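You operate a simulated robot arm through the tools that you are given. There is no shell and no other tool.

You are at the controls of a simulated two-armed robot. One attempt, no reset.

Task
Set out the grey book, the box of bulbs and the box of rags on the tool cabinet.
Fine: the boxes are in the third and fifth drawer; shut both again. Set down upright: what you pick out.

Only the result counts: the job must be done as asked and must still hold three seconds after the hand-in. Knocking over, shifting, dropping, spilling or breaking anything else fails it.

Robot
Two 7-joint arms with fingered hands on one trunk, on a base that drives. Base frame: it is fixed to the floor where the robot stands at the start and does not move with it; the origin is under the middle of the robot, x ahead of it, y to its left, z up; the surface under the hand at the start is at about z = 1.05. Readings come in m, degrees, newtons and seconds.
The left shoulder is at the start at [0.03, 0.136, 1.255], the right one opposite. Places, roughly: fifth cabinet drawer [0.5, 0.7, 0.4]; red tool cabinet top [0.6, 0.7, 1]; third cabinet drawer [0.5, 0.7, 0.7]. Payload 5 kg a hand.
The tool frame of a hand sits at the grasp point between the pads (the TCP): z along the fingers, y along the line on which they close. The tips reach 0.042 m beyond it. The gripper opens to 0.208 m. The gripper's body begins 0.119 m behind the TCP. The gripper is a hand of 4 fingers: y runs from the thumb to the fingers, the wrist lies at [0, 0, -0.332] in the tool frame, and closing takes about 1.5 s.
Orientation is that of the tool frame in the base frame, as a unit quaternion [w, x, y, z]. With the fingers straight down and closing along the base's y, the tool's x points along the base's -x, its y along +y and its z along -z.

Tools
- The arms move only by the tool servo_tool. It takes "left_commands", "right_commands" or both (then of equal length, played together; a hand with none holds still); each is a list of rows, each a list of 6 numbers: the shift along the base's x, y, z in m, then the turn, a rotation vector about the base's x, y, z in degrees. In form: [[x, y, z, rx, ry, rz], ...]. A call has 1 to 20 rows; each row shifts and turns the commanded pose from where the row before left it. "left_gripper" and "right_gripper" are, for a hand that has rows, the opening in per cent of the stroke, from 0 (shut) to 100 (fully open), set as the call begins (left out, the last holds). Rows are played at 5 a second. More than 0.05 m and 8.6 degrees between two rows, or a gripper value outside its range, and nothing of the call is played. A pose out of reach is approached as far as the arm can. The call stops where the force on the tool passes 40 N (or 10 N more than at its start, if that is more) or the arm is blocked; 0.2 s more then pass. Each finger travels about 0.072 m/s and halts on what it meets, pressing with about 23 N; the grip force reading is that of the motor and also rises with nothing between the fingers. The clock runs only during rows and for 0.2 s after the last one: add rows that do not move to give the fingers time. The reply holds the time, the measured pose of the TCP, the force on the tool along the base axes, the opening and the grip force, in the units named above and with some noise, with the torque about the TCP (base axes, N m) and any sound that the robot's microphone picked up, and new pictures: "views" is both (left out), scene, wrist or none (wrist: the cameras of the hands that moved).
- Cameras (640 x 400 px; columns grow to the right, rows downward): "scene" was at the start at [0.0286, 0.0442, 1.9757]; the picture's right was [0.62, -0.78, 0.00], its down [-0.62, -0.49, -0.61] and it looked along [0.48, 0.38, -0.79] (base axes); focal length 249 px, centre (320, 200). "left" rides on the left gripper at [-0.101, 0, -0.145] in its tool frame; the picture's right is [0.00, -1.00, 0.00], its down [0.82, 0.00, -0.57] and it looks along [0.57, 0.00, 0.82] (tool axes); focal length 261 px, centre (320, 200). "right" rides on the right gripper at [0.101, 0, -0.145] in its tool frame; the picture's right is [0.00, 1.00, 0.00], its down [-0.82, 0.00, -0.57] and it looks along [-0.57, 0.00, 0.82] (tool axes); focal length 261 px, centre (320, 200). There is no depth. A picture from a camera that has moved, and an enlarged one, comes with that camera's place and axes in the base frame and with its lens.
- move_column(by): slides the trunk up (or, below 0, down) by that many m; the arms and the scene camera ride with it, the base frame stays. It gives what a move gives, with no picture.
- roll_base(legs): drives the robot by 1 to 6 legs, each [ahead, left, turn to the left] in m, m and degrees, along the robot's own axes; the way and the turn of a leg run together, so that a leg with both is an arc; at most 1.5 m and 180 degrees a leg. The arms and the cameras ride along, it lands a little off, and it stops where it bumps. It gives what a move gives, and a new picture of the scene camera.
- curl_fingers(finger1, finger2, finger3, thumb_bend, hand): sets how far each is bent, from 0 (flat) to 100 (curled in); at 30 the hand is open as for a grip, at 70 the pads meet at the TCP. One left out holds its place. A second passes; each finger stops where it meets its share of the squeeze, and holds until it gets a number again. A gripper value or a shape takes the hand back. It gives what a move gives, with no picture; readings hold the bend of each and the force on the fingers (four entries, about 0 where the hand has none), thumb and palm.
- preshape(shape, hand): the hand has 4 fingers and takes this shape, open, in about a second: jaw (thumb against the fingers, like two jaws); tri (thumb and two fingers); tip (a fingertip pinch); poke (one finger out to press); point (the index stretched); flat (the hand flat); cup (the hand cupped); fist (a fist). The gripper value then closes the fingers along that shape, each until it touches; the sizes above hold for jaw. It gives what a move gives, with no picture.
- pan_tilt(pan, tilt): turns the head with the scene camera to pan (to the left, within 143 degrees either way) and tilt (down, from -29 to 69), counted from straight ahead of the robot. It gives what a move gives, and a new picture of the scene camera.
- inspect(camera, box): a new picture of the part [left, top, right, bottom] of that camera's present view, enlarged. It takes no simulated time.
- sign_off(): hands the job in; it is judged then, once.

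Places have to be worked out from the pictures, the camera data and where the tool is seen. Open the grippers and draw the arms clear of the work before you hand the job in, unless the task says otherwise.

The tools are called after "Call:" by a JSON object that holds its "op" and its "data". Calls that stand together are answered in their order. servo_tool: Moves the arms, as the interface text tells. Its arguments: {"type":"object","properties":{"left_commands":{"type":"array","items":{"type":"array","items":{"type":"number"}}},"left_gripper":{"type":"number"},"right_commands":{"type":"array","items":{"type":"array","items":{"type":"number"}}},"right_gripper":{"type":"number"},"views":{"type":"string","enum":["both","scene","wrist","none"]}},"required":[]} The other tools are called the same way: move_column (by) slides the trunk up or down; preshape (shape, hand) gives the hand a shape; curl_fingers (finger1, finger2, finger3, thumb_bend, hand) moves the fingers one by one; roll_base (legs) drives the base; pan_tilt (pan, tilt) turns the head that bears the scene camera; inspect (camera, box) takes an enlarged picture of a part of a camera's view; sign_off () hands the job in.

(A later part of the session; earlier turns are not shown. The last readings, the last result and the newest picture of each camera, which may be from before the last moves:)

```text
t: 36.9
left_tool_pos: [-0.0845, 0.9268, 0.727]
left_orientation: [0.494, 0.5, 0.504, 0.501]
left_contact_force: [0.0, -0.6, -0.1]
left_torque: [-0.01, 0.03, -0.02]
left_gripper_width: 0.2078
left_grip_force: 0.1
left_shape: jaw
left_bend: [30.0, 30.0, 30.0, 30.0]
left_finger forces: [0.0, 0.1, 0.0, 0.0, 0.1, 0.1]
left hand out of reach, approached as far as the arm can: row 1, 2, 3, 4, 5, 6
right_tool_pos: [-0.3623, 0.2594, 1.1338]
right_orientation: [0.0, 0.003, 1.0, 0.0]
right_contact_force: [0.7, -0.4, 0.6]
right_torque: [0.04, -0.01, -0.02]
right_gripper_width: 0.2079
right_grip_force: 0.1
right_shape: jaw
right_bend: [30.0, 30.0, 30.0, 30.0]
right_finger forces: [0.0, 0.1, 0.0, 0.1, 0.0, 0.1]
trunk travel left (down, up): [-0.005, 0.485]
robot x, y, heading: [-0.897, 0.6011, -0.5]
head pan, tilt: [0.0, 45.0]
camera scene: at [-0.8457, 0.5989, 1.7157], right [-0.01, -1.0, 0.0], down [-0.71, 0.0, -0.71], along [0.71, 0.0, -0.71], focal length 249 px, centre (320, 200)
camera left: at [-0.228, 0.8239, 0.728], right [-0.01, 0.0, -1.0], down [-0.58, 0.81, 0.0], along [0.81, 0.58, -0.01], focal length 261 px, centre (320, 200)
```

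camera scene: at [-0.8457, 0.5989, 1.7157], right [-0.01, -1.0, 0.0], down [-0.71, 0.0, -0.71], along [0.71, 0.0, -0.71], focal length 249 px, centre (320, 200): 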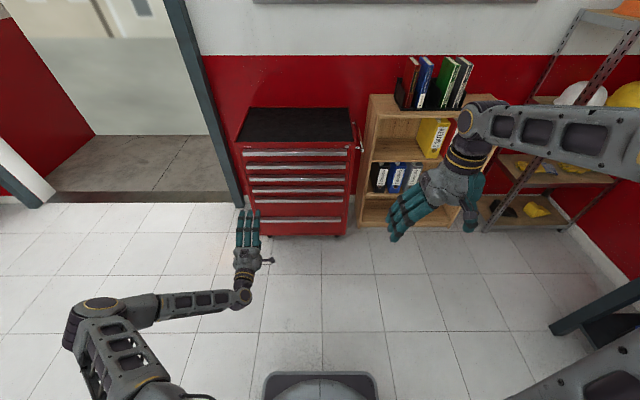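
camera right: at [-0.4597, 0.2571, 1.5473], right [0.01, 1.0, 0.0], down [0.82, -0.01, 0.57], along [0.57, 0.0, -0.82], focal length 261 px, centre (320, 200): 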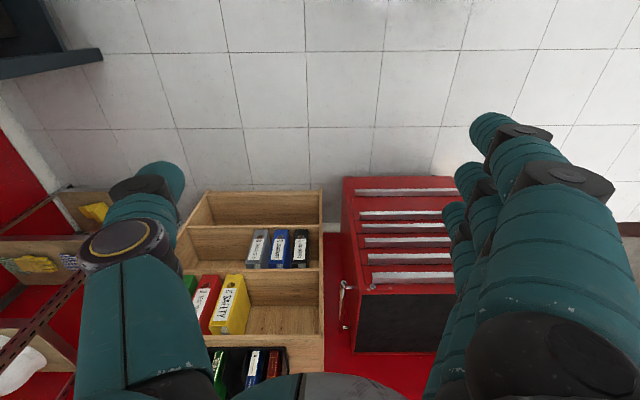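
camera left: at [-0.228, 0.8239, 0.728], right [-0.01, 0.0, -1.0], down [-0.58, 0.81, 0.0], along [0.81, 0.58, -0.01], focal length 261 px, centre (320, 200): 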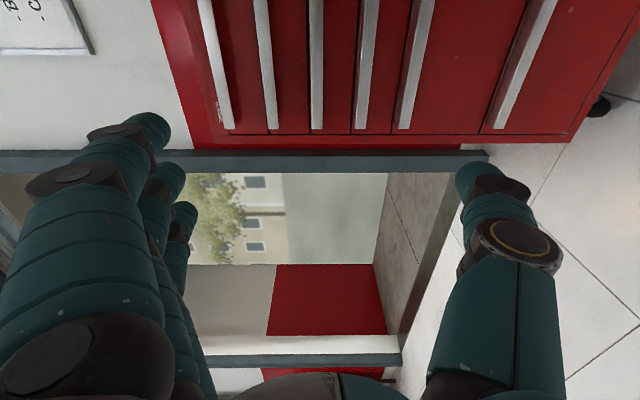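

In this roll the arm cannot go lower. I roll the hand the other way round (thumb on top) and see whether that branch reaches lower.

Call:
{"op": "servo_tool", "data": {"left_commands": [[-0.005, 0, 0, -8.2, 0, 0], [-0.005, 0, 0, -8.2, 0, 0], [-0.005, 0, 0, -8.2, 0, 0], [-0.005, 0, 0, -8.2, 0, 0], [-0.005, 0, 0, -8.2, 0, 0], [-0.005, 0, 0, -8.2, 0, 0], [-0.005, 0, 0, -8.2, 0, 0], [-0.005, 0, 0, -8.2, 0, 0], [-0.005, 0, 0, -8.2, 0, 0], [-0.005, 0, 0, -8.2, 0, 0], [-0.005, 0, 0, -8.2, 0, 0], [0, 0, 0, -8.2, 0, 0], [0, 0, 0, -8.2, 0, 0], [0, 0, 0, -8.2, 0, 0], [0, 0, 0, -8.2, 0, 0], [0, 0, 0, -8.2, 0, 0], [0, 0, 0, -8.2, 0, 0], [0, 0, 0, -8.2, 0, 0], [0, 0, 0, -8.2, 0, 0], [0, 0, 0, -8.2, 0, 0]], "views": "none"}}

Call:
{"op": "servo_tool", "data": {"left_commands": [[0, 0, 0, -8, 0, 0], [0, 0, 0, -8, 0, 0]], "views": "both"}}

```text
t: 41.1
left_tool_pos: [-0.1398, 0.9261, 0.7295]
left_orientation: [0.559, -0.422, 0.57, -0.43]
left_contact_force: [-0.6, -0.3, 1.2]
left_torque: [0.02, -0.01, 0.03]
left_gripper_width: 0.2081
left_grip_force: 0.1
left_shape: jaw
left_bend: [30.0, 30.0, 30.0, 30.0]
left_finger forces: [0.0, 0.1, 0.0, 0.0, 0.0, 0.0]
right_tool_pos: [-0.3623, 0.2582, 1.1335]
right_orientation: [0.0, 0.002, 1.0, -0.001]
right_contact_force: [0.0, 0.1, -0.9]
right_torque: [-0.01, -0.01, -0.05]
right_gripper_width: 0.2081
right_grip_force: 0.0
right_shape: jaw
right_bend: [30.0, 30.0, 30.0, 30.0]
right_finger forces: [0.0, 0.0, 0.0, 0.0, 0.0, 0.1]
trunk travel left (down, up): [-0.005, 0.485]
robot x, y, heading: [-0.8966, 0.596, -0.1]
head pan, tilt: [0.0, 45.0]
```

```text
t: 41.7
left_tool_pos: [-0.1392, 0.9276, 0.729]
left_orientation: [-0.496, 0.496, -0.503, 0.504]
left_contact_force: [0.1, 0.3, -0.9]
left_torque: [-0.04, -0.03, 0.03]
left_gripper_width: 0.2081
left_grip_force: 0.1
left_shape: jaw
left_bend: [30.0, 30.0, 30.0, 30.0]
left_finger forces: [0.1, 0.0, 0.0, 0.1, 0.1, 0.0]
left hand out of reach, approached as far as the arm can: row 2
right_tool_pos: [-0.3624, 0.2584, 1.1335]
right_orientation: [-0.001, 0.002, 1.0, 0.0]
right_contact_force: [0.0, -0.4, -0.7]
right_torque: [0.02, 0.04, -0.03]
right_gripper_width: 0.2079
right_grip_force: 0.0
right_shape: jaw
right_bend: [30.0, 30.0, 30.0, 30.0]
right_finger forces: [0.0, 0.1, 0.0, 0.0, 0.1, 0.1]
trunk travel left (down, up): [-0.005, 0.485]
robot x, y, heading: [-0.8944, 0.5998, -0.7]
head pan, tilt: [0.0, 45.0]
camera scene: at [-0.8458, 0.5992, 1.7157], right [-0.01, -1.0, 0.0], down [-0.71, 0.0, -0.71], along [0.71, 0.0, -0.71], focal length 249 px, centre (320, 200)
camera left: at [-0.2821, 1.0312, 0.7288], right [0.0, 0.0, 1.0], down [-0.58, -0.81, 0.0], along [0.81, -0.58, 0.0], focal length 261 px, centre (320, 200)
```

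scene: 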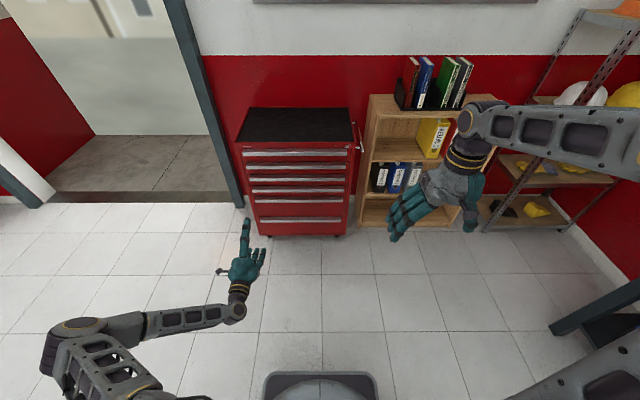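
left: 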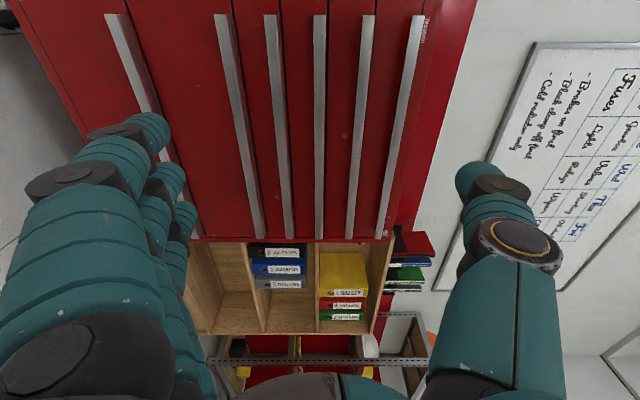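

Thumb-up roll is reached. I test how low this configuration goes.

Call:
{"op": "servo_tool", "data": {"left_commands": [[0, 0, -0.03, 0, 0, 0], [0, 0, -0.03, 0, 0, 0], [0, 0, -0.03, 0, 0, 0], [0, 0, -0.03, 0, 0, 0], [0, 0, -0.03, 0, 0, 0], [0, 0, -0.03, 0, 0, 0], [0, 0, -0.03, 0, 0, 0]], "views": "scene"}}

```text
t: 43.3
left_tool_pos: [-0.1307, 0.9964, 0.6989]
left_orientation: [0.497, -0.494, 0.504, -0.504]
left_contact_force: [0.7, -0.4, -0.1]
left_torque: [0.0, -0.03, 0.0]
left_gripper_width: 0.2077
left_grip_force: 0.1
left_shape: jaw
left_bend: [30.0, 30.0, 30.0, 30.0]
left_finger forces: [0.0, 0.0, 0.1, 0.0, 0.0, 0.0]
left hand out of reach, approached as far as the arm can: row 1, 2, 3, 4, 5, 6, 7
right_tool_pos: [-0.3621, 0.2584, 1.1344]
right_orientation: [0.0, 0.002, 1.0, 0.0]
right_contact_force: [0.1, 0.4, 0.9]
right_torque: [-0.03, 0.01, -0.03]
right_gripper_width: 0.208
right_grip_force: 0.2
right_shape: jaw
right_bend: [30.0, 30.0, 30.0, 30.0]
right_finger forces: [0.0, 0.1, 0.0, 0.1, 0.0, 0.1]
trunk travel left (down, up): [-0.005, 0.485]
robot x, y, heading: [-0.8962, 0.6034, -0.4]
head pan, tilt: [0.0, 45.0]
camera scene: at [-0.8458, 0.5996, 1.7157], right [-0.01, -1.0, 0.0], down [-0.71, 0.0, -0.71], along [0.71, 0.0, -0.71], focal length 249 px, centre (320, 200)
```

scene: 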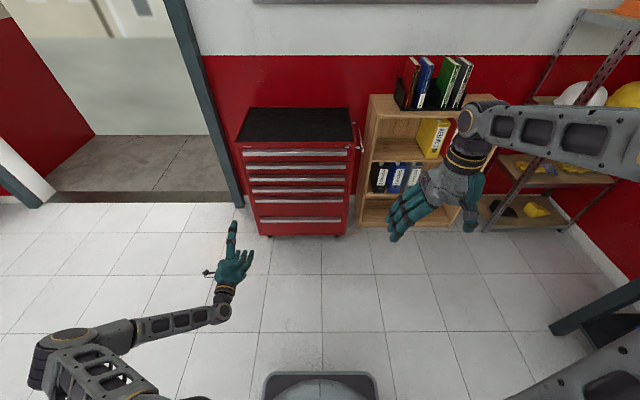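

The wrist bend seems to be the limit. Since the handle is a long bar, the hand may be yawed; I yaw it 35° to the right and try lowering again.

Call:
{"op": "servo_tool", "data": {"left_commands": [[0, -0.01, 0, 0, 0, -7], [0, -0.01, 0, 0, 0, -7], [0, -0.01, 0, 0, 0, -7], [0, -0.01, 0, 0, 0, -7], [0, -0.01, 0, 0, 0, -7], [0, 0, -0.03, 0, 0, 0], [0, 0, -0.03, 0, 0, 0], [0, 0, -0.03, 0, 0, 0], [0, 0, -0.03, 0, 0, 0], [0, 0, -0.03, 0, 0, 0], [0, 0, -0.03, 0, 0, 0]], "views": "scene"}}

```text
t: 45.7
left_tool_pos: [-0.1649, 0.9129, 0.6754]
left_orientation: [0.354, -0.344, 0.619, -0.611]
left_contact_force: [0.6, 0.1, 0.2]
left_torque: [0.0, 0.0, 0.02]
left_gripper_width: 0.2078
left_grip_force: 0.0
left_shape: jaw
left_bend: [30.0, 30.0, 30.0, 30.0]
left_finger forces: [0.0, 0.0, 0.0, 0.0, 0.0, 0.0]
left hand out of reach, approached as far as the arm can: row 4, 5, 7, 8, 9, 10, 11
right_tool_pos: [-0.3623, 0.2594, 1.1337]
right_orientation: [0.001, 0.002, 1.0, 0.001]
right_contact_force: [-0.6, -0.5, -1.1]
right_torque: [-0.02, -0.01, -0.03]
right_gripper_width: 0.2079
right_grip_force: 0.0
right_shape: jaw
right_bend: [30.0, 30.0, 30.0, 30.0]
right_finger forces: [0.0, 0.0, 0.0, 0.0, 0.0, 0.0]
trunk travel left (down, up): [-0.005, 0.485]
robot x, y, heading: [-0.8937, 0.602, -0.4]
head pan, tilt: [0.0, 45.0]
camera scene: at [-0.8456, 0.5992, 1.7157], right [-0.01, -1.0, 0.0], down [-0.71, 0.0, -0.71], along [0.71, 0.0, -0.71], focal length 249 px, centre (320, 200)
```

scene: 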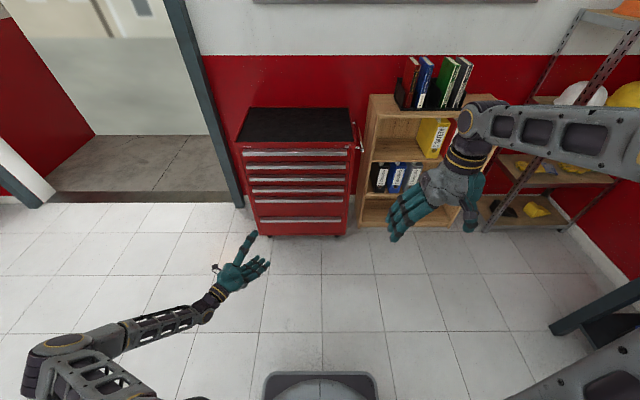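

The wrist would be straighter with the arm reaching further out. I move the hand forward (tips stay well short of the cabinet), undo the yaw, then lower it.

Call:
{"op": "servo_tool", "data": {"left_commands": [[0.03, 0, 0, 0, 0, 0], [0.03, 0, 0, 0, 0, 0], [0.03, 0, 0, 0, 0, 0], [0.03, 0, 0, 0, 0, 0], [0.03, 0, 0, 0, 0, 0], [0.03, 0, 0, 0, 0, 0], [0.03, 0, 0, 0, 0, 5], [0.03, 0, 0, 0, 0, 5], [0.01, 0, 0, 0, 0, 5], [0.01, 0, 0, 0, 0, 5], [0, 0, -0.02, 0, 0, 5], [0, 0, -0.02, 0, 0, 5], [0, 0, -0.02, 0, 0, 5], [0, 0, -0.02, 0, 0, 0], [0, 0, -0.02, 0, 0, 0]], "views": "both"}}

```text
t: 48.9
left_tool_pos: [-0.0039, 0.9227, 0.7394]
left_orientation: [0.52, -0.513, 0.487, -0.478]
left_contact_force: [-0.2, -0.5, -0.1]
left_torque: [0.02, 0.01, 0.02]
left_gripper_width: 0.208
left_grip_force: 0.1
left_shape: jaw
left_bend: [30.0, 30.0, 30.0, 30.0]
left_finger forces: [0.0, 0.1, 0.0, 0.1, 0.0, 0.0]
left hand out of reach, approached as far as the arm can: row 1, 2, 3, 4, 5, 6, 7, 8, 9, 10, 11, 12, 13, 14, 15
right_tool_pos: [-0.3622, 0.2587, 1.1332]
right_orientation: [0.0, 0.002, 1.0, 0.0]
right_contact_force: [0.1, 0.1, 0.3]
right_torque: [0.0, -0.03, 0.0]
right_gripper_width: 0.2078
right_grip_force: 0.0
right_shape: jaw
right_bend: [30.0, 30.0, 30.0, 30.0]
right_finger forces: [0.1, 0.0, 0.0, 0.0, 0.0, 0.1]
trunk travel left (down, up): [-0.005, 0.485]
robot x, y, heading: [-0.8984, 0.6013, -0.5]
head pan, tilt: [0.0, 45.0]
camera scene: at [-0.8457, 0.5989, 1.7157], right [-0.01, -1.0, 0.0], down [-0.71, 0.0, -0.71], along [0.71, 0.0, -0.71], focal length 249 px, centre (320, 200)
camera left: at [-0.1553, 1.0138, 0.741], right [0.0, -0.01, 1.0], down [-0.51, -0.86, -0.01], along [0.86, -0.51, -0.01], focal length 261 px, centre (320, 200)
```

scene: 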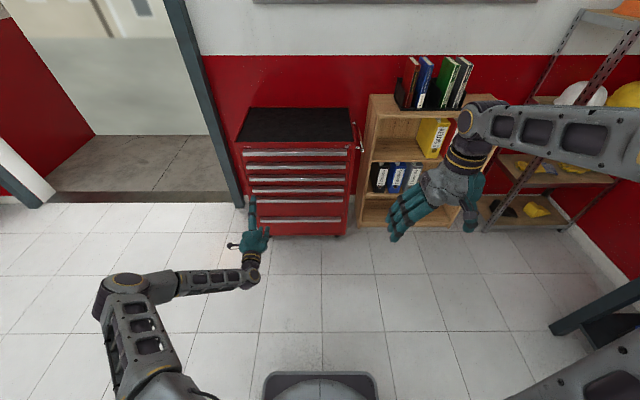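
left: 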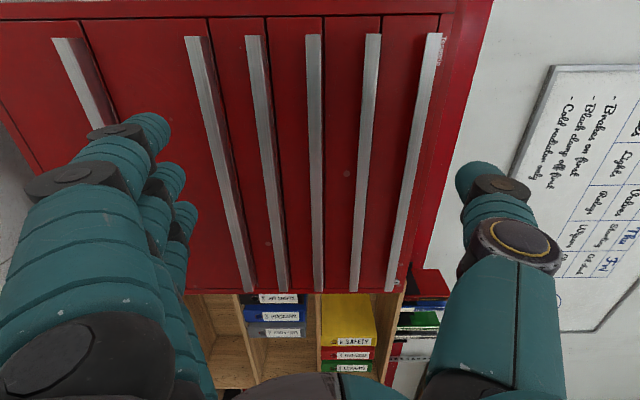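

The forearm comes down steeply from a high elbow, so the solver is stuck in an awkward posture. I pitch the hand back down first, then extend forward in the comfortable pointing-down posture.

Call:
{"op": "servo_tool", "data": {"left_commands": [[-0.013, -0.005, 0.02, 0, 8.18, 0], [-0.013, -0.005, 0.02, 0, 8.18, 0], [-0.013, -0.005, 0.02, 0, 8.18, 0], [-0.013, -0.005, 0.02, 0, 8.18, 0], [-0.013, -0.005, 0.02, 0, 8.18, 0], [-0.013, -0.005, 0.02, 0, 8.18, 0], [-0.013, -0.005, 0.02, 0, 8.18, 0], [-0.013, -0.005, 0.02, 0, 8.18, 0], [0, -0.005, 0.02, 0, 8.18, 0], [0, -0.005, 0.02, 0, 8.18, 0], [0, -0.005, 0.02, 0, 8.18, 0]], "views": "scene"}}

```text
t: 51.3
left_tool_pos: [-0.168, 0.9605, 0.9648]
left_orientation: [0.027, -0.702, 0.712, 0.019]
left_contact_force: [-1.1, 1.5, -0.7]
left_torque: [-0.18, -0.11, -0.04]
left_gripper_width: 0.2082
left_grip_force: 0.0
left_shape: jaw
left_bend: [30.0, 30.0, 30.0, 30.0]
left_finger forces: [0.1, 0.1, 0.0, 0.1, 0.0, 0.0]
left hand out of reach, approached as far as the arm can: row 9, 10, 11
right_tool_pos: [-0.3632, 0.2601, 1.1356]
right_orientation: [0.001, 0.002, 1.0, -0.001]
right_contact_force: [-0.3, 2.6, 1.0]
right_torque: [-0.36, -0.06, 0.01]
right_gripper_width: 0.2081
right_grip_force: 0.0
right_shape: jaw
right_bend: [30.0, 30.0, 30.0, 30.0]
right_finger forces: [0.1, 0.1, 0.0, 0.0, 0.0, 0.1]
trunk travel left (down, up): [-0.005, 0.485]
robot x, y, heading: [-0.8936, 0.6059, -0.7]
head pan, tilt: [0.0, 45.0]
camera scene: at [-0.8461, 0.6025, 1.7157], right [-0.01, -1.0, 0.0], down [-0.71, 0.0, -0.71], along [0.71, -0.01, -0.71], focal length 249 px, centre (320, 200)
```

scene: 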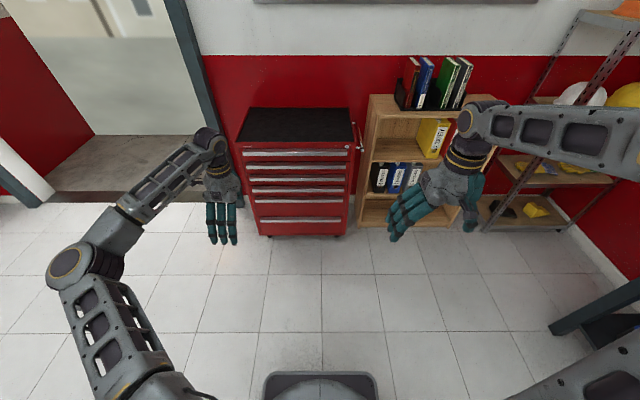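

The arm is comfortable now with the hand pointing down (wrist ahead of the shoulder). From here I pitch the hand forward about the wrist while lowering it, keeping the arm extended.

Call:
{"op": "servo_tool", "data": {"left_commands": [[0.031, -0.0055, -0.0262, 0, -5, 0], [0.031, -0.0055, -0.0237, 0, -5, 0], [0.03, -0.0055, -0.0212, 0, -5, 0], [0.0296, -0.0055, -0.0188, 0, -5, 0], [0.0288, -0.0055, -0.0164, 0, -5, 0], [0.0277, -0.0055, -0.0141, 0, -5, 0], [0.0264, -0.0055, -0.012, 0, -5, 0], [0.025, -0.0055, -0.0098, 0, -5, 0], [0.0233, -0.0055, -0.0079, 0, -5, 0], [0.0216, -0.0055, -0.0062, 0, -5, 0], [0.0197, -0.0055, -0.0045, 0, -5, 0], [0.0175, -0.0055, -0.0031, 0, -5, 0], [0.0154, -0.0055, -0.0018, 0, -5, 0], [0.0131, -0.0055, -0.0007, 0, -5, 0], [0.0107, -0.0055, 0, 0, -5, 0], [0.0083, -0.0055, 0.0008, 0, -5, 0], [0.0058, -0.0055, 0.0012, 0, -5, 0], [0.0033, -0.0055, 0.0014, 0, -5, 0]], "views": "scene"}}

```text
t: 55.1
left_tool_pos: [0.1077, 0.9227, 0.8409]
left_orientation: [0.521, -0.513, 0.486, -0.479]
left_contact_force: [0.3, -0.2, 0.4]
left_torque: [0.01, 0.02, 0.03]
left_gripper_width: 0.208
left_grip_force: 0.1
left_shape: jaw
left_bend: [30.0, 30.0, 30.0, 30.0]
left_finger forces: [0.1, 0.0, 0.0, 0.1, 0.0, 0.0]
left hand out of reach, approached as far as the arm can: row 8, 9, 10, 11, 12, 13, 14, 15, 16, 17, 18
right_tool_pos: [-0.3617, 0.2587, 1.135]
right_orientation: [0.0, 0.002, 1.0, 0.0]
right_contact_force: [0.2, -0.3, 0.3]
right_torque: [-0.03, 0.02, 0.01]
right_gripper_width: 0.2077
right_grip_force: 0.1
right_shape: jaw
right_bend: [30.0, 30.0, 30.0, 30.0]
right_finger forces: [0.0, 0.0, 0.0, 0.0, 0.1, 0.0]
trunk travel left (down, up): [-0.005, 0.485]
robot x, y, heading: [-0.8999, 0.6023, -0.2]
head pan, tilt: [0.0, 45.0]
camera scene: at [-0.8457, 0.5993, 1.7157], right [-0.01, -1.0, 0.0], down [-0.71, 0.0, -0.71], along [0.71, 0.0, -0.71], focal length 249 px, centre (320, 200)
```

scene: 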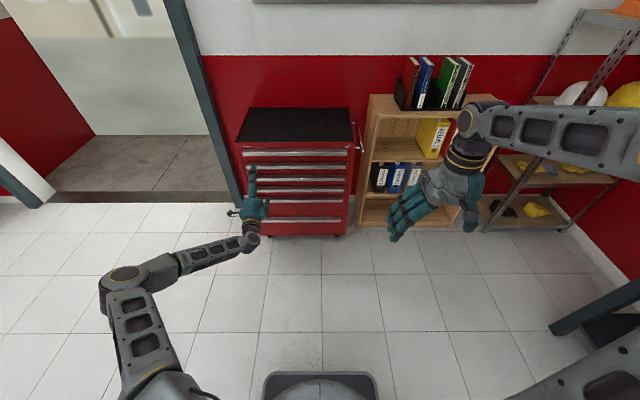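

The hand is level at z≈0.84 with some limit in play. I use the left wrist camera to study the handle's cross-section up close.

Call:
{"op": "inspect", "data": {"camera": "left", "box": [0, 0, 640, 400]}}

Call:
{"op": "inspect", "data": {"camera": "left", "box": [150, 0, 470, 200]}}

```text
1.00 times, centred on (320, 200) of left (not enlarged: the box is as wide or as high as the picture)
camera zoom: at [-0.0431, 1.0152, 0.8426], right [0.0, -0.01, 1.0], down [-0.51, -0.86, -0.01], along [0.86, -0.51, 0.0], focal length 261 px, centre (320, 200)
```

zoom: 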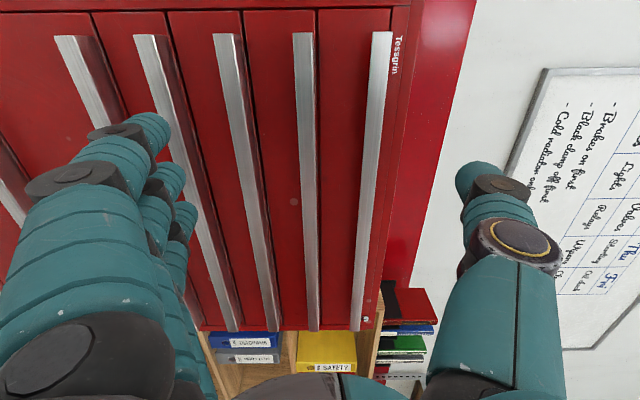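

```text
2.00 times, centred on (310, 100) of left
camera zoom: at [-0.0431, 1.0152, 0.8426], right [0.0, -0.01, 1.0], down [-0.51, -0.86, -0.01], along [0.86, -0.51, 0.0], focal length 521 px, centre (340, 400)
```

zoom: 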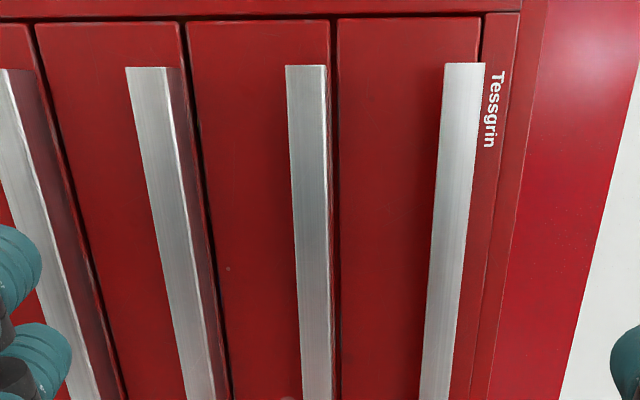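

I judge the wrist's upward bend is the limit. I'll return to the pointing-down posture, then lead the hand round sideways (left, then forward) so the wrist flips to its other, larger bending range.

Call:
{"op": "servo_tool", "data": {"left_commands": [[0, -0.002, -0.012, 0, 5, 0], [-0.0025, -0.002, -0.012, 0, 5, 0], [-0.005, -0.002, -0.011, 0, 5, 0], [-0.0074, -0.002, -0.0106, 0, 5, 0], [-0.0098, -0.002, -0.01, 0, 5, 0], [-0.0121, -0.002, -0.009, 0, 5, 0], [-0.0142, -0.002, -0.0074, 0, 5, 0], [-0.0164, -0.002, -0.006, 0, 5, 0], [-0.0183, -0.002, -0.0043, 0, 5, 0], [-0.02, -0.002, -0.0026, 0, 5, 0], [-0.0217, -0.002, -0.0007, 0, 5, 0], [-0.0231, -0.002, 0.0015, 0, 5, 0], [-0.0244, -0.002, 0.0036, 0, 5, 0], [-0.0255, -0.002, 0.0059, 0, 5, 0], [-0.0263, -0.002, 0.0083, 0, 5, 0], [-0.027, -0.002, 0.0107, 0, 5, 0], [-0.0274, -0.002, 0.0132, 0, 5, 0], [-0.0276, -0.002, 0.0157, 0, 5, 0]], "views": "none"}}

Call:
{"op": "servo_tool", "data": {"left_commands": [[0, 0.02, 0.01, 8, 0, 0], [0, 0.02, 0.01, 8, 0, 0], [0, 0.02, 0.01, 8, 0, 0], [0, 0.02, 0.01, 8, 0, 0], [0, 0.02, 0.02, 8, 0, 0], [0, 0.02, 0.02, 8, 0, 0], [0, 0.02, 0.02, 8, 0, 0], [0, 0.02, 0.02, 8, 0, 0], [0, 0.02, 0.02, 8, 0, 0], [0, 0.02, 0.02, 8, 0, 0], [0, 0.02, 0.02, 8, 0, 0]], "views": "scene"}}

```text
t: 58.9
left_tool_pos: [-0.2017, 0.886, 0.8161]
left_orientation: [0.026, -0.701, 0.712, 0.025]
left_contact_force: [-0.6, -0.6, -0.1]
left_torque: [0.01, 0.01, 0.01]
left_gripper_width: 0.2082
left_grip_force: 0.1
left_shape: jaw
left_bend: [30.0, 30.0, 30.0, 30.0]
left_finger forces: [0.1, 0.1, 0.1, 0.1, 0.0, 0.0]
right_tool_pos: [-0.3634, 0.258, 1.1334]
right_orientation: [0.0, 0.002, 1.0, 0.0]
right_contact_force: [0.4, 0.1, 0.5]
right_torque: [0.04, -0.01, -0.03]
right_gripper_width: 0.2081
right_grip_force: 0.1
right_shape: jaw
right_bend: [30.0, 30.0, 30.0, 30.0]
right_finger forces: [0.0, 0.0, 0.1, 0.0, 0.1, 0.0]
trunk travel left (down, up): [-0.005, 0.485]
robot x, y, heading: [-0.8961, 0.6018, -0.3]
head pan, tilt: [0.0, 45.0]
```

```text
t: 61.3
left_tool_pos: [-0.2873, 1.3442, 1.0075]
left_orientation: [0.506, -0.486, 0.499, 0.508]
left_contact_force: [-0.4, -0.2, 0.3]
left_torque: [-0.01, 0.01, 0.04]
left_gripper_width: 0.2078
left_grip_force: 0.0
left_shape: jaw
left_bend: [30.0, 30.0, 30.0, 30.0]
left_finger forces: [0.0, 0.0, 0.0, 0.1, 0.0, 0.0]
left hand out of reach, approached as far as the arm can: row 1, 2, 3, 4, 5, 6, 7, 8, 9, 10, 11
right_tool_pos: [-0.3636, 0.258, 1.1348]
right_orientation: [0.001, 0.002, 1.0, 0.0]
right_contact_force: [-0.6, 0.1, 0.5]
right_torque: [-0.07, 0.02, -0.01]
right_gripper_width: 0.2078
right_grip_force: 0.1
right_shape: jaw
right_bend: [30.0, 30.0, 30.0, 30.0]
right_finger forces: [0.1, 0.1, 0.1, 0.1, 0.1, 0.1]
trunk travel left (down, up): [-0.005, 0.485]
robot x, y, heading: [-0.8956, 0.6016, -0.5]
head pan, tilt: [0.0, 45.0]
camera scene: at [-0.8457, 0.5999, 1.7157], right [-0.01, -1.0, 0.0], down [-0.71, 0.0, -0.71], along [0.71, 0.0, -0.71], focal length 249 px, centre (320, 200)
```

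scene: 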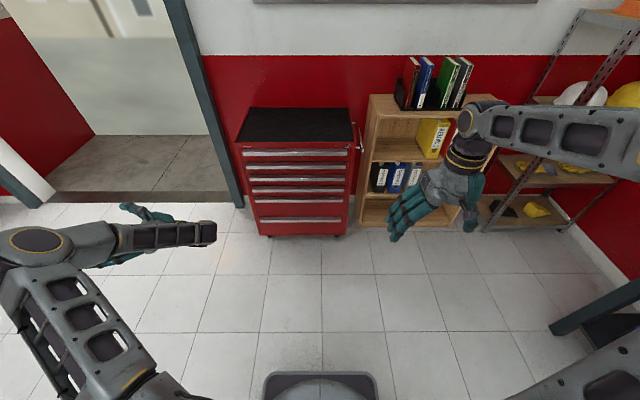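

The hand now points left with the wrist strongly flexed. Next I swing it forward about the vertical.

Call:
{"op": "servo_tool", "data": {"left_commands": [[0.024, -0.035, -0.002, 0, 0, -7.5], [0.024, -0.035, -0.002, 0, 0, -7.5], [0.024, -0.035, -0.002, 0, 0, -7.5], [0.024, -0.035, -0.002, 0, 0, -7.5], [0.024, -0.035, -0.002, 0, 0, -7.5], [0.024, -0.035, -0.002, 0, 0, -7.5], [0.024, -0.035, -0.002, 0, 0, -7.5], [0.024, -0.035, -0.002, 0, 0, -7.5], [0.024, -0.035, -0.002, 0, 0, -7.5], [0.024, -0.035, -0.002, 0, 0, -7.5], [0.024, -0.035, -0.002, 0, 0, -7.5], [0.024, -0.035, -0.002, 0, 0, -7.5]], "views": "scene"}}

```text
t: 63.9
left_tool_pos: [-0.0, 0.9231, 0.9826]
left_orientation: [0.719, 0.006, 0.695, 0.005]
left_contact_force: [0.7, -0.4, -0.7]
left_torque: [-0.02, 0.0, 0.02]
left_gripper_width: 0.2075
left_grip_force: 0.1
left_shape: jaw
left_bend: [30.0, 30.0, 30.0, 30.0]
left_finger forces: [0.0, 0.0, 0.1, 0.0, 0.1, 0.0]
right_tool_pos: [-0.3622, 0.2576, 1.1336]
right_orientation: [0.0, 0.002, 1.0, 0.0]
right_contact_force: [0.5, 0.0, -1.3]
right_torque: [-0.01, 0.03, 0.01]
right_gripper_width: 0.208
right_grip_force: 0.0
right_shape: jaw
right_bend: [30.0, 30.0, 30.0, 30.0]
right_finger forces: [0.0, 0.0, 0.1, 0.0, 0.0, 0.1]
trunk travel left (down, up): [-0.005, 0.485]
robot x, y, heading: [-0.896, 0.6055, -0.3]
head pan, tilt: [0.0, 45.0]
camera scene: at [-0.8452, 0.599, 1.7157], right [0.0, -1.0, 0.0], down [-0.71, 0.0, -0.71], along [0.71, 0.0, -0.71], focal length 249 px, centre (320, 200)
```

scene: 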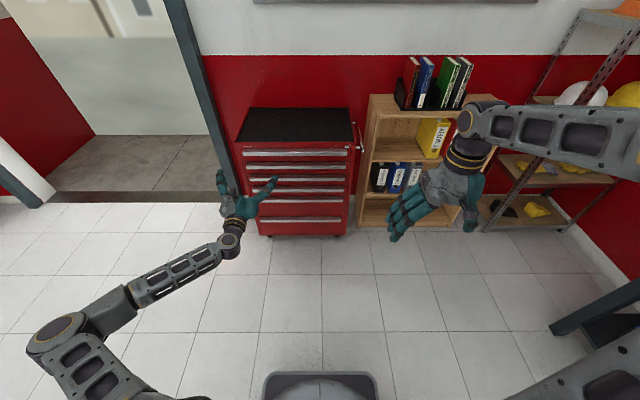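

That went with no limit. Now I lower straight down in this posture.

Call:
{"op": "servo_tool", "data": {"left_commands": [[0, 0, -0.035, 0, 0, 0], [0, 0, -0.035, 0, 0, 0], [0, 0, -0.035, 0, 0, 0], [0, 0, -0.035, 0, 0, 0], [0, 0, -0.035, 0, 0, 0], [0, 0, -0.035, 0, 0, 0], [0, 0, -0.035, 0, 0, 0], [0, 0, -0.035, 0, 0, 0]], "views": "scene"}}

```text
t: 65.7
left_tool_pos: [-0.0037, 0.9315, 0.7403]
left_orientation: [0.719, 0.007, 0.695, 0.005]
left_contact_force: [-1.1, -0.1, 0.3]
left_torque: [0.0, 0.01, 0.06]
left_gripper_width: 0.2079
left_grip_force: 0.0
left_shape: jaw
left_bend: [30.0, 30.0, 30.0, 30.0]
left_finger forces: [0.0, 0.0, 0.0, 0.0, 0.0, 0.0]
left hand out of reach, approached as far as the arm can: row 7, 8
right_tool_pos: [-0.3628, 0.2584, 1.1339]
right_orientation: [0.0, 0.003, 1.0, 0.0]
right_contact_force: [-0.1, 0.5, -0.1]
right_torque: [-0.01, 0.01, 0.03]
right_gripper_width: 0.2079
right_grip_force: 0.1
right_shape: jaw
right_bend: [30.0, 30.0, 30.0, 30.0]
right_finger forces: [0.1, 0.0, 0.1, 0.0, 0.1, 0.0]
trunk travel left (down, up): [-0.005, 0.485]
robot x, y, heading: [-0.895, 0.6, -0.3]
head pan, tilt: [0.0, 45.0]
camera scene: at [-0.8457, 0.5989, 1.7158], right [-0.01, -1.0, 0.0], down [-0.71, 0.0, -0.71], along [0.71, 0.0, -0.71], focal length 249 px, centre (320, 200)
```

scene: 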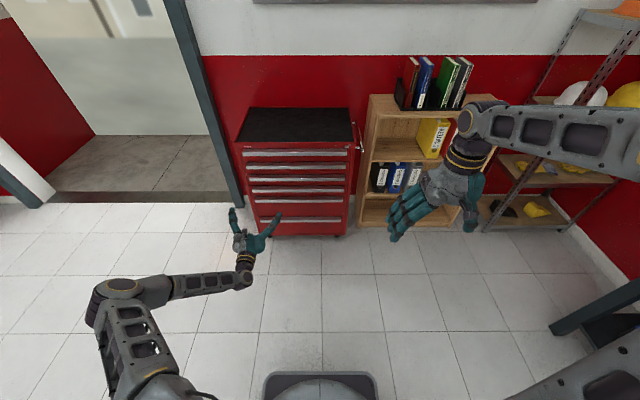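

Same limit as before (z≈0.74 here). Earlier the solver drifted outward when lowering, so I test whether going further to the left side lets it go lower.

Call:
{"op": "servo_tool", "data": {"left_commands": [[0, 0.04, 0, 0, 0, 0], [0, 0.04, 0, 0, 0, 0], [0, 0.04, 0, 0, 0, 0], [0, 0.04, 0, 0, 0, 0], [0, 0.04, 0, 0, 0, 0], [0, 0, -0.03, 0, 0, 0], [0, 0, -0.03, 0, 0, 0], [0, 0, -0.03, 0, 0, 0], [0, 0, -0.03, 0, 0, 0], [0, 0, -0.03, 0, 0, 0], [0, 0, -0.03, 0, 0, 0], [0, 0, -0.03, 0, 0, 0]], "views": "scene"}}

```text
t: 68.3
left_tool_pos: [-0.0508, 1.1407, 0.6898]
left_orientation: [0.719, 0.007, 0.695, 0.005]
left_contact_force: [-0.1, 0.3, 0.6]
left_torque: [-0.05, 0.02, 0.03]
left_gripper_width: 0.208
left_grip_force: 0.0
left_shape: jaw
left_bend: [30.0, 30.0, 30.0, 30.0]
left_finger forces: [0.1, 0.0, 0.1, 0.1, 0.0, 0.0]
left hand out of reach, approached as far as the arm can: row 7, 8, 9, 10, 11, 12
right_tool_pos: [-0.3629, 0.2581, 1.1328]
right_orientation: [0.0, 0.003, 1.0, 0.0]
right_contact_force: [0.5, -0.5, -1.0]
right_torque: [-0.02, -0.03, 0.0]
right_gripper_width: 0.2078
right_grip_force: 0.1
right_shape: jaw
right_bend: [30.0, 30.0, 30.0, 30.0]
right_finger forces: [0.0, 0.1, 0.0, 0.0, 0.0, 0.0]
trunk travel left (down, up): [-0.005, 0.485]
robot x, y, heading: [-0.9012, 0.6047, -0.0]
head pan, tilt: [0.0, 45.0]
camera scene: at [-0.846, 0.5994, 1.7158], right [-0.01, -1.0, 0.0], down [-0.71, 0.0, -0.71], along [0.71, 0.0, -0.71], focal length 249 px, centre (320, 200)
```

scene: 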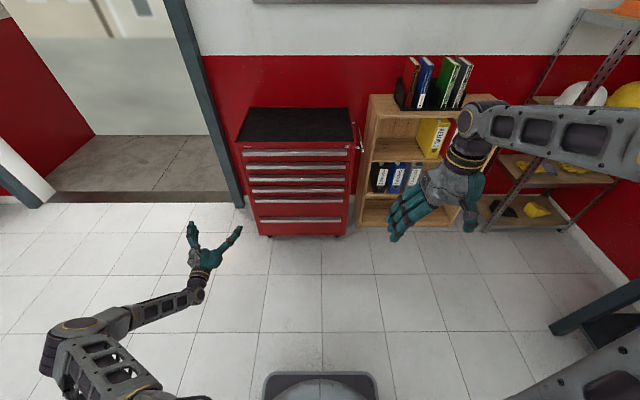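

Still stuck near z≈0.69 with the elbow high. I try to coax the elbow down: go up, pitch the hand upward so the elbow must drop, then come down again.

Call:
{"op": "servo_tool", "data": {"left_commands": [[0, 0, 0.04, 0, 0, 0], [0, 0, 0.04, 0, 0, 0], [0, 0, 0.04, 0, 0, 0], [0, 0, 0.04, 0, 0, 0], [0, 0, 0.04, 0, 0, 0], [0, 0, 0.02, 0, -6, 0], [0, 0, 0.02, 0, -6, 0], [0, 0, 0.02, 0, -6, 0], [0, 0, 0.02, 0, -6, 0], [0, 0, 0.02, 0, -6, 0], [0, 0, 0.02, 0, -6, 0], [0, 0, 0.02, 0, -6, 0], [0, 0, 0.02, 0, -6, 0]], "views": "scene"}}

```text
t: 71.1
left_tool_pos: [-0.0513, 1.1402, 1.0485]
left_orientation: [0.94, 0.004, 0.341, 0.008]
left_contact_force: [-0.1, 0.4, -0.6]
left_torque: [0.03, -0.01, -0.07]
left_gripper_width: 0.2081
left_grip_force: 0.0
left_shape: jaw
left_bend: [30.0, 30.0, 30.0, 30.0]
left_finger forces: [0.1, 0.0, 0.0, 0.0, 0.0, 0.0]
right_tool_pos: [-0.3615, 0.2579, 1.1331]
right_orientation: [0.001, 0.002, 1.0, 0.0]
right_contact_force: [0.9, -0.7, -0.3]
right_torque: [0.05, 0.0, 0.02]
right_gripper_width: 0.2083
right_grip_force: 0.0
right_shape: jaw
right_bend: [30.0, 30.0, 30.0, 30.0]
right_finger forces: [0.0, 0.1, 0.0, 0.0, 0.1, 0.0]
trunk travel left (down, up): [-0.005, 0.485]
robot x, y, heading: [-0.9028, 0.6033, -0.2]
head pan, tilt: [0.0, 45.0]
camera scene: at [-0.8452, 0.5988, 1.7157], right [0.0, -1.0, 0.0], down [-0.71, 0.0, -0.71], along [0.71, 0.0, -0.71], focal length 249 px, centre (320, 200)
```

scene: 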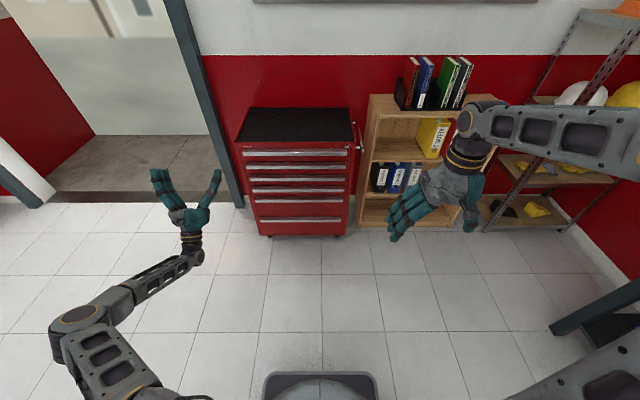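

The wrist itself bends fine (49° upward here), so it's the wrist's height that is limited (~0.68). I now test how low the hand gets pointing straight down about 0.55 m ahead, since the boxes must be picked that way.

Call:
{"op": "servo_tool", "data": {"left_commands": [[-0.0167, -0.0144, -0.02, 0, 7.72, 0], [-0.0167, -0.0144, -0.02, 0, 7.72, 0], [-0.0167, -0.0144, -0.02, 0, 7.72, 0], [-0.0167, -0.0144, -0.02, 0, 7.72, 0], [-0.0167, -0.0144, -0.02, 0, 7.72, 0], [-0.0167, -0.0144, -0.02, 0, 7.72, 0], [-0.0167, -0.0144, -0.02, 0, 7.72, 0], [-0.0167, -0.0144, -0.02, 0, 7.72, 0], [-0.0167, -0.0144, -0.02, 0, 7.72, 0], [-0.0167, -0.0144, -0.02, 0, 7.72, 0], [-0.0167, -0.0144, -0.02, 0, 7.72, 0], [-0.0167, -0.0144, -0.02, 0, 7.72, 0], [-0.0167, -0.0144, -0.02, 0, 7.72, 0], [-0.0167, -0.0144, -0.02, 0, 7.72, 0], [-0.0167, -0.0144, -0.02, 0, 7.72, 0], [-0.0167, -0.0144, -0.02, 0, 7.72, 0], [-0.0167, -0.0144, -0.02, 0, 7.72, 0], [-0.0167, -0.0144, -0.02, 0, 7.72, 0]], "views": "none"}}

Call:
{"op": "servo_tool", "data": {"left_commands": [[0, 0, -0.03, 0, 0, 0], [0, 0, -0.03, 0, 0, 0], [0, 0, -0.03, 0, 0, 0], [0, 0, -0.03, 0, 0, 0], [0, 0, -0.03, 0, 0, 0], [0, 0, -0.03, 0, 0, 0], [0, 0, -0.03, 0, 0, 0], [0, 0, -0.03, 0, 0, 0], [0, 0, -0.03, 0, 0, 0]], "views": "scene"}}

```text
t: 74.9
left_tool_pos: [-0.3511, 0.8814, 0.6897]
left_orientation: [0.008, 0.008, 1.0, -0.002]
left_contact_force: [0.1, -0.3, 0.4]
left_torque: [-0.02, 0.02, 0.0]
left_gripper_width: 0.208
left_grip_force: 0.1
left_shape: jaw
left_bend: [30.0, 30.0, 30.0, 30.0]
left_finger forces: [0.1, 0.0, 0.0, 0.1, 0.1, 0.0]
right_tool_pos: [-0.3615, 0.2588, 1.1328]
right_orientation: [0.0, 0.001, 1.0, 0.0]
right_contact_force: [0.2, 0.2, 0.6]
right_torque: [-0.04, 0.07, 0.02]
right_gripper_width: 0.2082
right_grip_force: 0.0
right_shape: jaw
right_bend: [30.0, 30.0, 30.0, 30.0]
right_finger forces: [0.1, 0.1, 0.0, 0.0, 0.2, 0.1]
trunk travel left (down, up): [-0.005, 0.485]
robot x, y, heading: [-0.8955, 0.6002, -0.1]
head pan, tilt: [0.0, 45.0]
```

```text
t: 76.9
left_tool_pos: [-0.3509, 0.882, 0.4195]
left_orientation: [0.01, 0.008, 1.0, -0.001]
left_contact_force: [0.1, -0.1, 0.5]
left_torque: [-0.04, 0.03, -0.01]
left_gripper_width: 0.2078
left_grip_force: 0.1
left_shape: jaw
left_bend: [30.0, 30.0, 30.0, 30.0]
left_finger forces: [0.1, 0.0, 0.1, 0.1, 0.1, 0.0]
right_tool_pos: [-0.3617, 0.2591, 1.1338]
right_orientation: [0.0, 0.001, 1.0, 0.0]
right_contact_force: [0.1, 0.0, -1.8]
right_torque: [0.0, 0.02, 0.04]
right_gripper_width: 0.208
right_grip_force: 0.1
right_shape: jaw
right_bend: [30.0, 30.0, 30.0, 30.0]
right_finger forces: [0.0, 0.0, 0.0, 0.0, 0.0, 0.0]
trunk travel left (down, up): [-0.005, 0.485]
robot x, y, heading: [-0.8962, 0.6047, -0.4]
head pan, tilt: [0.0, 45.0]
camera scene: at [-0.8452, 0.5989, 1.7157], right [-0.01, -1.0, 0.0], down [-0.71, 0.0, -0.71], along [0.71, 0.0, -0.71], focal length 249 px, centre (320, 200)
```

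scene: 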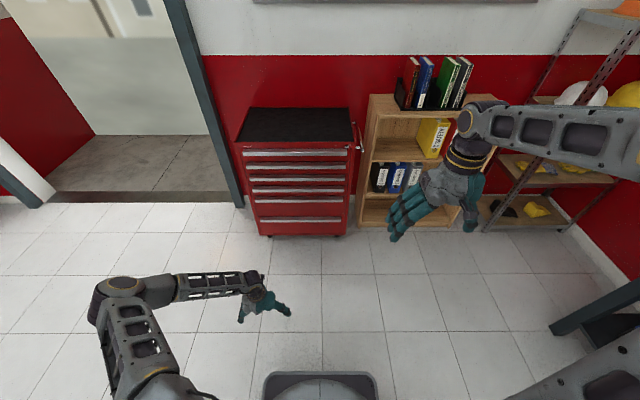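

Pointing down it reaches z=0.42 without trouble. I probe a little further forward and lower to learn the envelope.

Call:
{"op": "servo_tool", "data": {"left_commands": [[0.03, 0, 0, 0, 0, 0], [0.03, 0, 0, 0, 0, 0], [0.03, 0, 0, 0, 0, 0], [0.03, 0, 0, 0, 0, 0], [0, 0, -0.02, 0, 0, 0], [0, 0, -0.02, 0, 0, 0]], "views": "none"}}

Call:
{"op": "servo_tool", "data": {"left_commands": [[-0.04, 0, 0, 0, 0, 0], [-0.04, 0, 0, 0, 0, 0], [-0.04, 0, 0, 0, 0, 0], [-0.04, 0, 0, 0, 0, 0], [-0.03, 0, -0.02, 0, 0, 0], [0, 0, -0.02, 0, 0, 0], [0, 0, -0.02, 0, 0, 0]], "views": "none"}}

```text
t: 78.3
left_tool_pos: [-0.2743, 0.9184, 0.426]
left_orientation: [0.011, 0.008, 1.0, -0.003]
left_contact_force: [-0.2, -0.8, 0.9]
left_torque: [0.01, 0.02, -0.01]
left_gripper_width: 0.2078
left_grip_force: 0.0
left_shape: jaw
left_bend: [30.0, 30.0, 30.0, 30.0]
left_finger forces: [0.0, 0.0, 0.0, 0.1, 0.0, 0.0]
left hand out of reach, approached as far as the arm can: row 2, 3, 4, 5, 6
right_tool_pos: [-0.3621, 0.2586, 1.1341]
right_orientation: [0.0, 0.003, 1.0, -0.001]
right_contact_force: [0.3, 0.3, -0.5]
right_torque: [-0.01, 0.03, 0.02]
right_gripper_width: 0.2078
right_grip_force: 0.1
right_shape: jaw
right_bend: [30.0, 30.0, 30.0, 30.0]
right_finger forces: [0.0, 0.1, 0.1, 0.1, 0.0, 0.1]
trunk travel left (down, up): [-0.005, 0.485]
robot x, y, heading: [-0.8973, 0.6035, -0.5]
head pan, tilt: [0.0, 45.0]
```

```text
t: 79.9
left_tool_pos: [-0.4609, 0.9312, 0.3955]
left_orientation: [0.009, 0.008, 1.0, -0.001]
left_contact_force: [0.8, 0.4, -0.5]
left_torque: [0.01, -0.01, -0.02]
left_gripper_width: 0.2081
left_grip_force: 0.0
left_shape: jaw
left_bend: [30.0, 30.0, 30.0, 30.0]
left_finger forces: [0.0, 0.0, 0.1, 0.0, 0.1, 0.1]
left hand out of reach, approached as far as the arm can: row 6, 7
right_tool_pos: [-0.3617, 0.2591, 1.1337]
right_orientation: [0.0, 0.001, 1.0, -0.001]
right_contact_force: [-0.5, 0.1, 0.5]
right_torque: [-0.01, 0.02, -0.02]
right_gripper_width: 0.2079
right_grip_force: 0.0
right_shape: jaw
right_bend: [30.0, 30.0, 30.0, 30.0]
right_finger forces: [0.0, 0.0, 0.0, 0.0, 0.0, 0.0]
trunk travel left (down, up): [-0.005, 0.485]
robot x, y, heading: [-0.8976, 0.5987, -0.1]
head pan, tilt: [0.0, 45.0]
```

The wrist's minimum height is about 0.70–0.75 whatever the hand's direction. I level the hand again, rolled so that its camera sits on the left and can look at the handles' end profile.

Call:
{"op": "servo_tool", "data": {"left_commands": [[0.0372, 0.006, 0.004, 0, -5, 0], [0.037, 0.006, 0.0066, 0, -5, 0], [0.0366, 0.006, 0.0091, 0, -5, 0], [0.0359, 0.006, 0.0115, 0, -5, 0], [0.0351, 0.006, 0.0139, 0, -5, 0], [0.034, 0.006, 0.0162, 0, -5, 0], [0.0327, 0.006, 0.0183, 0, -5, 0], [0.0313, 0.006, 0.0205, 0, -5, 0], [0.0296, 0.006, 0.0224, 0, -5, 0], [0.0279, 0.006, 0.0241, 0, -5, 0], [0.026, 0.006, 0.0258, 0, -5, 0], [0.0238, 0.006, 0.0272, 0, -5, 0], [0.0217, 0.006, 0.0285, 0, -5, 0], [0.0194, 0.006, 0.0296, 0, -5, 0], [0.017, 0.006, 0.0304, 0, -5, 0], [0.0146, 0.006, 0.0311, 0, -5, 0], [0.0121, 0.006, 0.0315, 0, -5, 0], [0.0096, 0.006, 0.0317, 0, -5, 0]], "views": "none"}}

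Call:
{"op": "servo_tool", "data": {"left_commands": [[0, 0.01, 0, -8.2, 0, 0], [0, 0.01, 0, -8.2, 0, 0], [0, 0.01, 0, -8.2, 0, 0], [0, 0.01, 0, -8.2, 0, 0], [0, 0.01, 0, -8.2, 0, 0], [0, 0.01, 0, -8.2, 0, 0], [0, 0.01, 0, -8.2, 0, 0], [0, 0.01, 0, -8.2, 0, 0], [0, 0.01, 0, -8.2, 0, 0], [0, 0.01, 0, -8.2, 0, 0], [0, 0.01, 0, -8.2, 0, 0]], "views": "wrist"}}

```text
t: 83.7
left_tool_pos: [0.0228, 1.0397, 0.7792]
left_orientation: [0.714, 0.007, 0.7, 0.004]
left_contact_force: [-0.2, 0.3, -0.8]
left_torque: [-0.01, 0.0, 0.03]
left_gripper_width: 0.2083
left_grip_force: 0.0
left_shape: jaw
left_bend: [30.0, 30.0, 30.0, 30.0]
left_finger forces: [0.1, 0.0, 0.0, 0.0, 0.0, 0.0]
right_tool_pos: [-0.3622, 0.2587, 1.1339]
right_orientation: [-0.001, 0.002, 1.0, 0.0]
right_contact_force: [1.1, -1.1, -0.3]
right_torque: [0.02, 0.01, -0.01]
right_gripper_width: 0.2079
right_grip_force: 0.1
right_shape: jaw
right_bend: [30.0, 30.0, 30.0, 30.0]
right_finger forces: [0.0, 0.0, 0.0, 0.1, 0.0, 0.0]
trunk travel left (down, up): [-0.005, 0.485]
robot x, y, heading: [-0.897, 0.6019, -0.1]
head pan, tilt: [0.0, 45.0]
```

```text
t: 86.1
left_tool_pos: [0.0216, 1.1509, 0.7796]
left_orientation: [0.507, -0.501, 0.498, -0.493]
left_contact_force: [0.1, 0.2, 0.5]
left_torque: [-0.03, -0.01, -0.01]
left_gripper_width: 0.2081
left_grip_force: 0.2
left_shape: jaw
left_bend: [30.0, 30.0, 30.0, 30.0]
left_finger forces: [0.0, 0.1, 0.1, 0.0, 0.0, 0.0]
right_tool_pos: [-0.363, 0.2589, 1.1336]
right_orientation: [0.0, 0.002, 1.0, -0.001]
right_contact_force: [0.7, 0.4, 0.2]
right_torque: [-0.03, -0.03, 0.01]
right_gripper_width: 0.2079
right_grip_force: 0.1
right_shape: jaw
right_bend: [30.0, 30.0, 30.0, 30.0]
right_finger forces: [0.1, 0.1, 0.0, 0.0, 0.0, 0.1]
trunk travel left (down, up): [-0.005, 0.485]
robot x, y, heading: [-0.8988, 0.602, -0.0]
head pan, tilt: [0.0, 45.0]
camera left: at [-0.1255, 1.2497, 0.7799], right [0.0, -0.01, 1.0], down [-0.56, -0.83, -0.01], along [0.83, -0.56, 0.0], focal length 261 px, centre (320, 200)
```

left: 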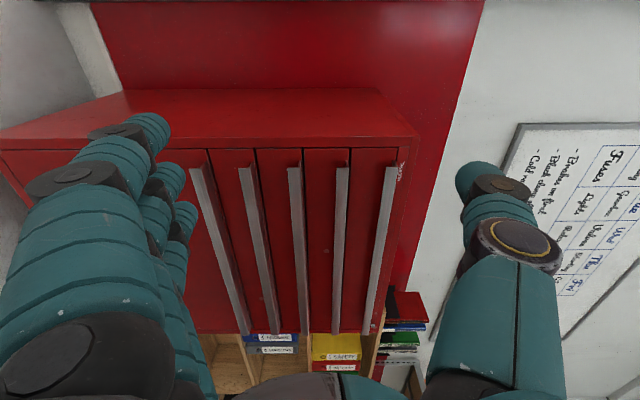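

Now the left side of the cabinet is visible. I zoom strongly on the handle ends.

Call:
{"op": "inspect", "data": {"camera": "left", "box": [180, 140, 300, 215]}}

Call:
{"op": "inspect", "data": {"camera": "left", "box": [320, 145, 416, 205]}}

```text
5.33 times, centred on (240, 178) of left
camera zoom: at [-0.1255, 1.2497, 0.7799], right [0.0, -0.01, 1.0], down [-0.56, -0.83, -0.01], along [0.83, -0.56, 0.0], focal length 1390 px, centre (747, 320)
```

zoom: 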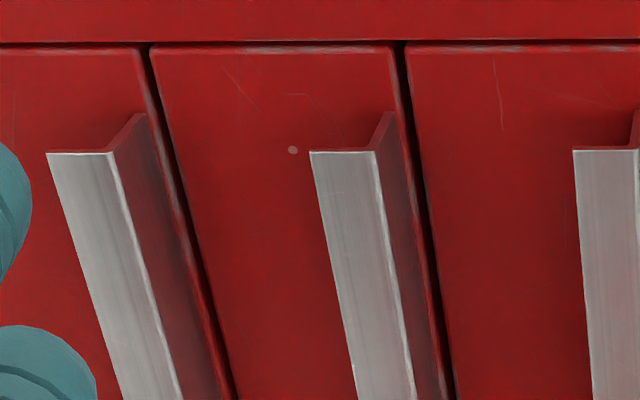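

```text
6.67 times, centred on (368, 175) of left
camera zoom: at [-0.1255, 1.2497, 0.7799], right [0.0, -0.01, 1.0], down [-0.56, -0.83, -0.01], along [0.83, -0.56, 0.0], focal length 1738 px, centre (0, 367)
```

zoom: 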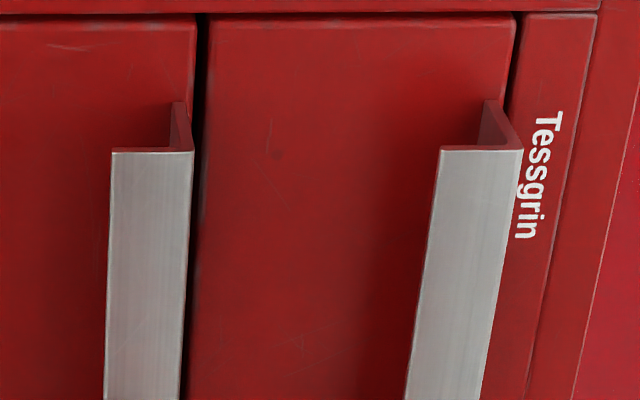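

The handle is an L-profile: a plate at the top and a lip hanging down, so there is an open cavity behind the lip — curled fingers can hook it from below. I curl the fingers with the thumb tucked away and look at the hook shape.

Call:
{"op": "curl_fingers", "data": {"hand": "left", "finger1": 70, "finger2": 70, "finger3": 70, "thumb_bend": 30}}

Call:
{"op": "inspect", "data": {"camera": "left", "box": [0, 0, 640, 400]}}

Call:
{"op": "inspect", "data": {"camera": "scene", "box": [120, 140, 280, 260]}}

```text
t: 87.1
left_tool_pos: [0.0209, 1.1497, 0.7793]
left_orientation: [0.508, -0.501, 0.498, -0.492]
left_contact_force: [0.6, 0.5, -0.7]
left_torque: [0.01, 0.0, 0.02]
left_gripper_width: 0.1228
left_grip_force: 0.0
left_shape: fingers
left_bend: [70.0, 70.0, 70.0, 30.0]
left_finger forces: [0.0, 0.0, 0.0, 0.0, 0.0, 0.1]
right_tool_pos: [-0.3615, 0.2579, 1.1335]
right_orientation: [0.001, 0.001, 1.0, 0.0]
right_contact_force: [-0.2, -0.5, -0.3]
right_torque: [-0.01, 0.0, 0.02]
right_gripper_width: 0.2078
right_grip_force: 0.0
right_shape: jaw
right_bend: [30.0, 30.0, 30.0, 30.0]
right_finger forces: [0.1, 0.0, 0.0, 0.1, 0.0, 0.1]
trunk travel left (down, up): [-0.005, 0.485]
robot x, y, heading: [-0.8994, 0.6018, -0.5]
head pan, tilt: [0.0, 45.0]
```

```text
1.00 times, centred on (320, 200) of left (not enlarged: the box is as wide or as high as the picture)
camera zoom: at [-0.1254, 1.2492, 0.7801], right [0.0, -0.01, 1.0], down [-0.56, -0.83, -0.01], along [0.83, -0.56, 0.0], focal length 261 px, centre (320, 200)
```

zoom: 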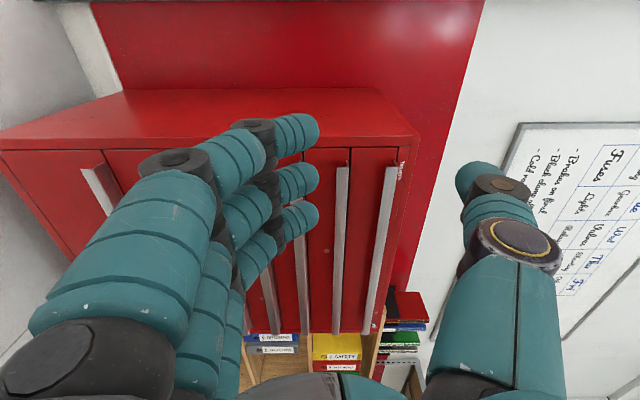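

```text
3.33 times, centred on (200, 200) of scene
camera zoom: at [-0.8457, 0.5992, 1.7157], right [-0.01, -1.0, 0.0], down [-0.71, 0.0, -0.71], along [0.71, 0.0, -0.71], focal length 830 px, centre (720, 200)
```

zoom: 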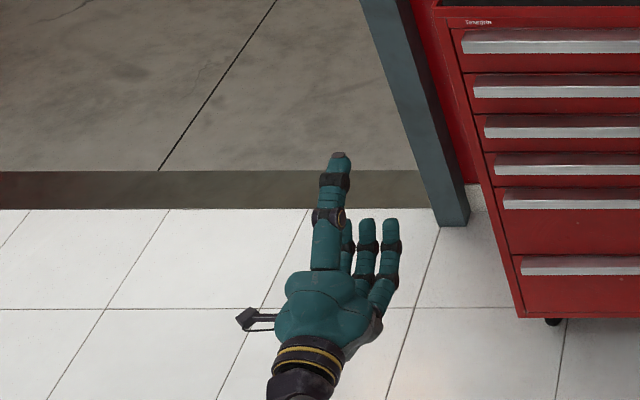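

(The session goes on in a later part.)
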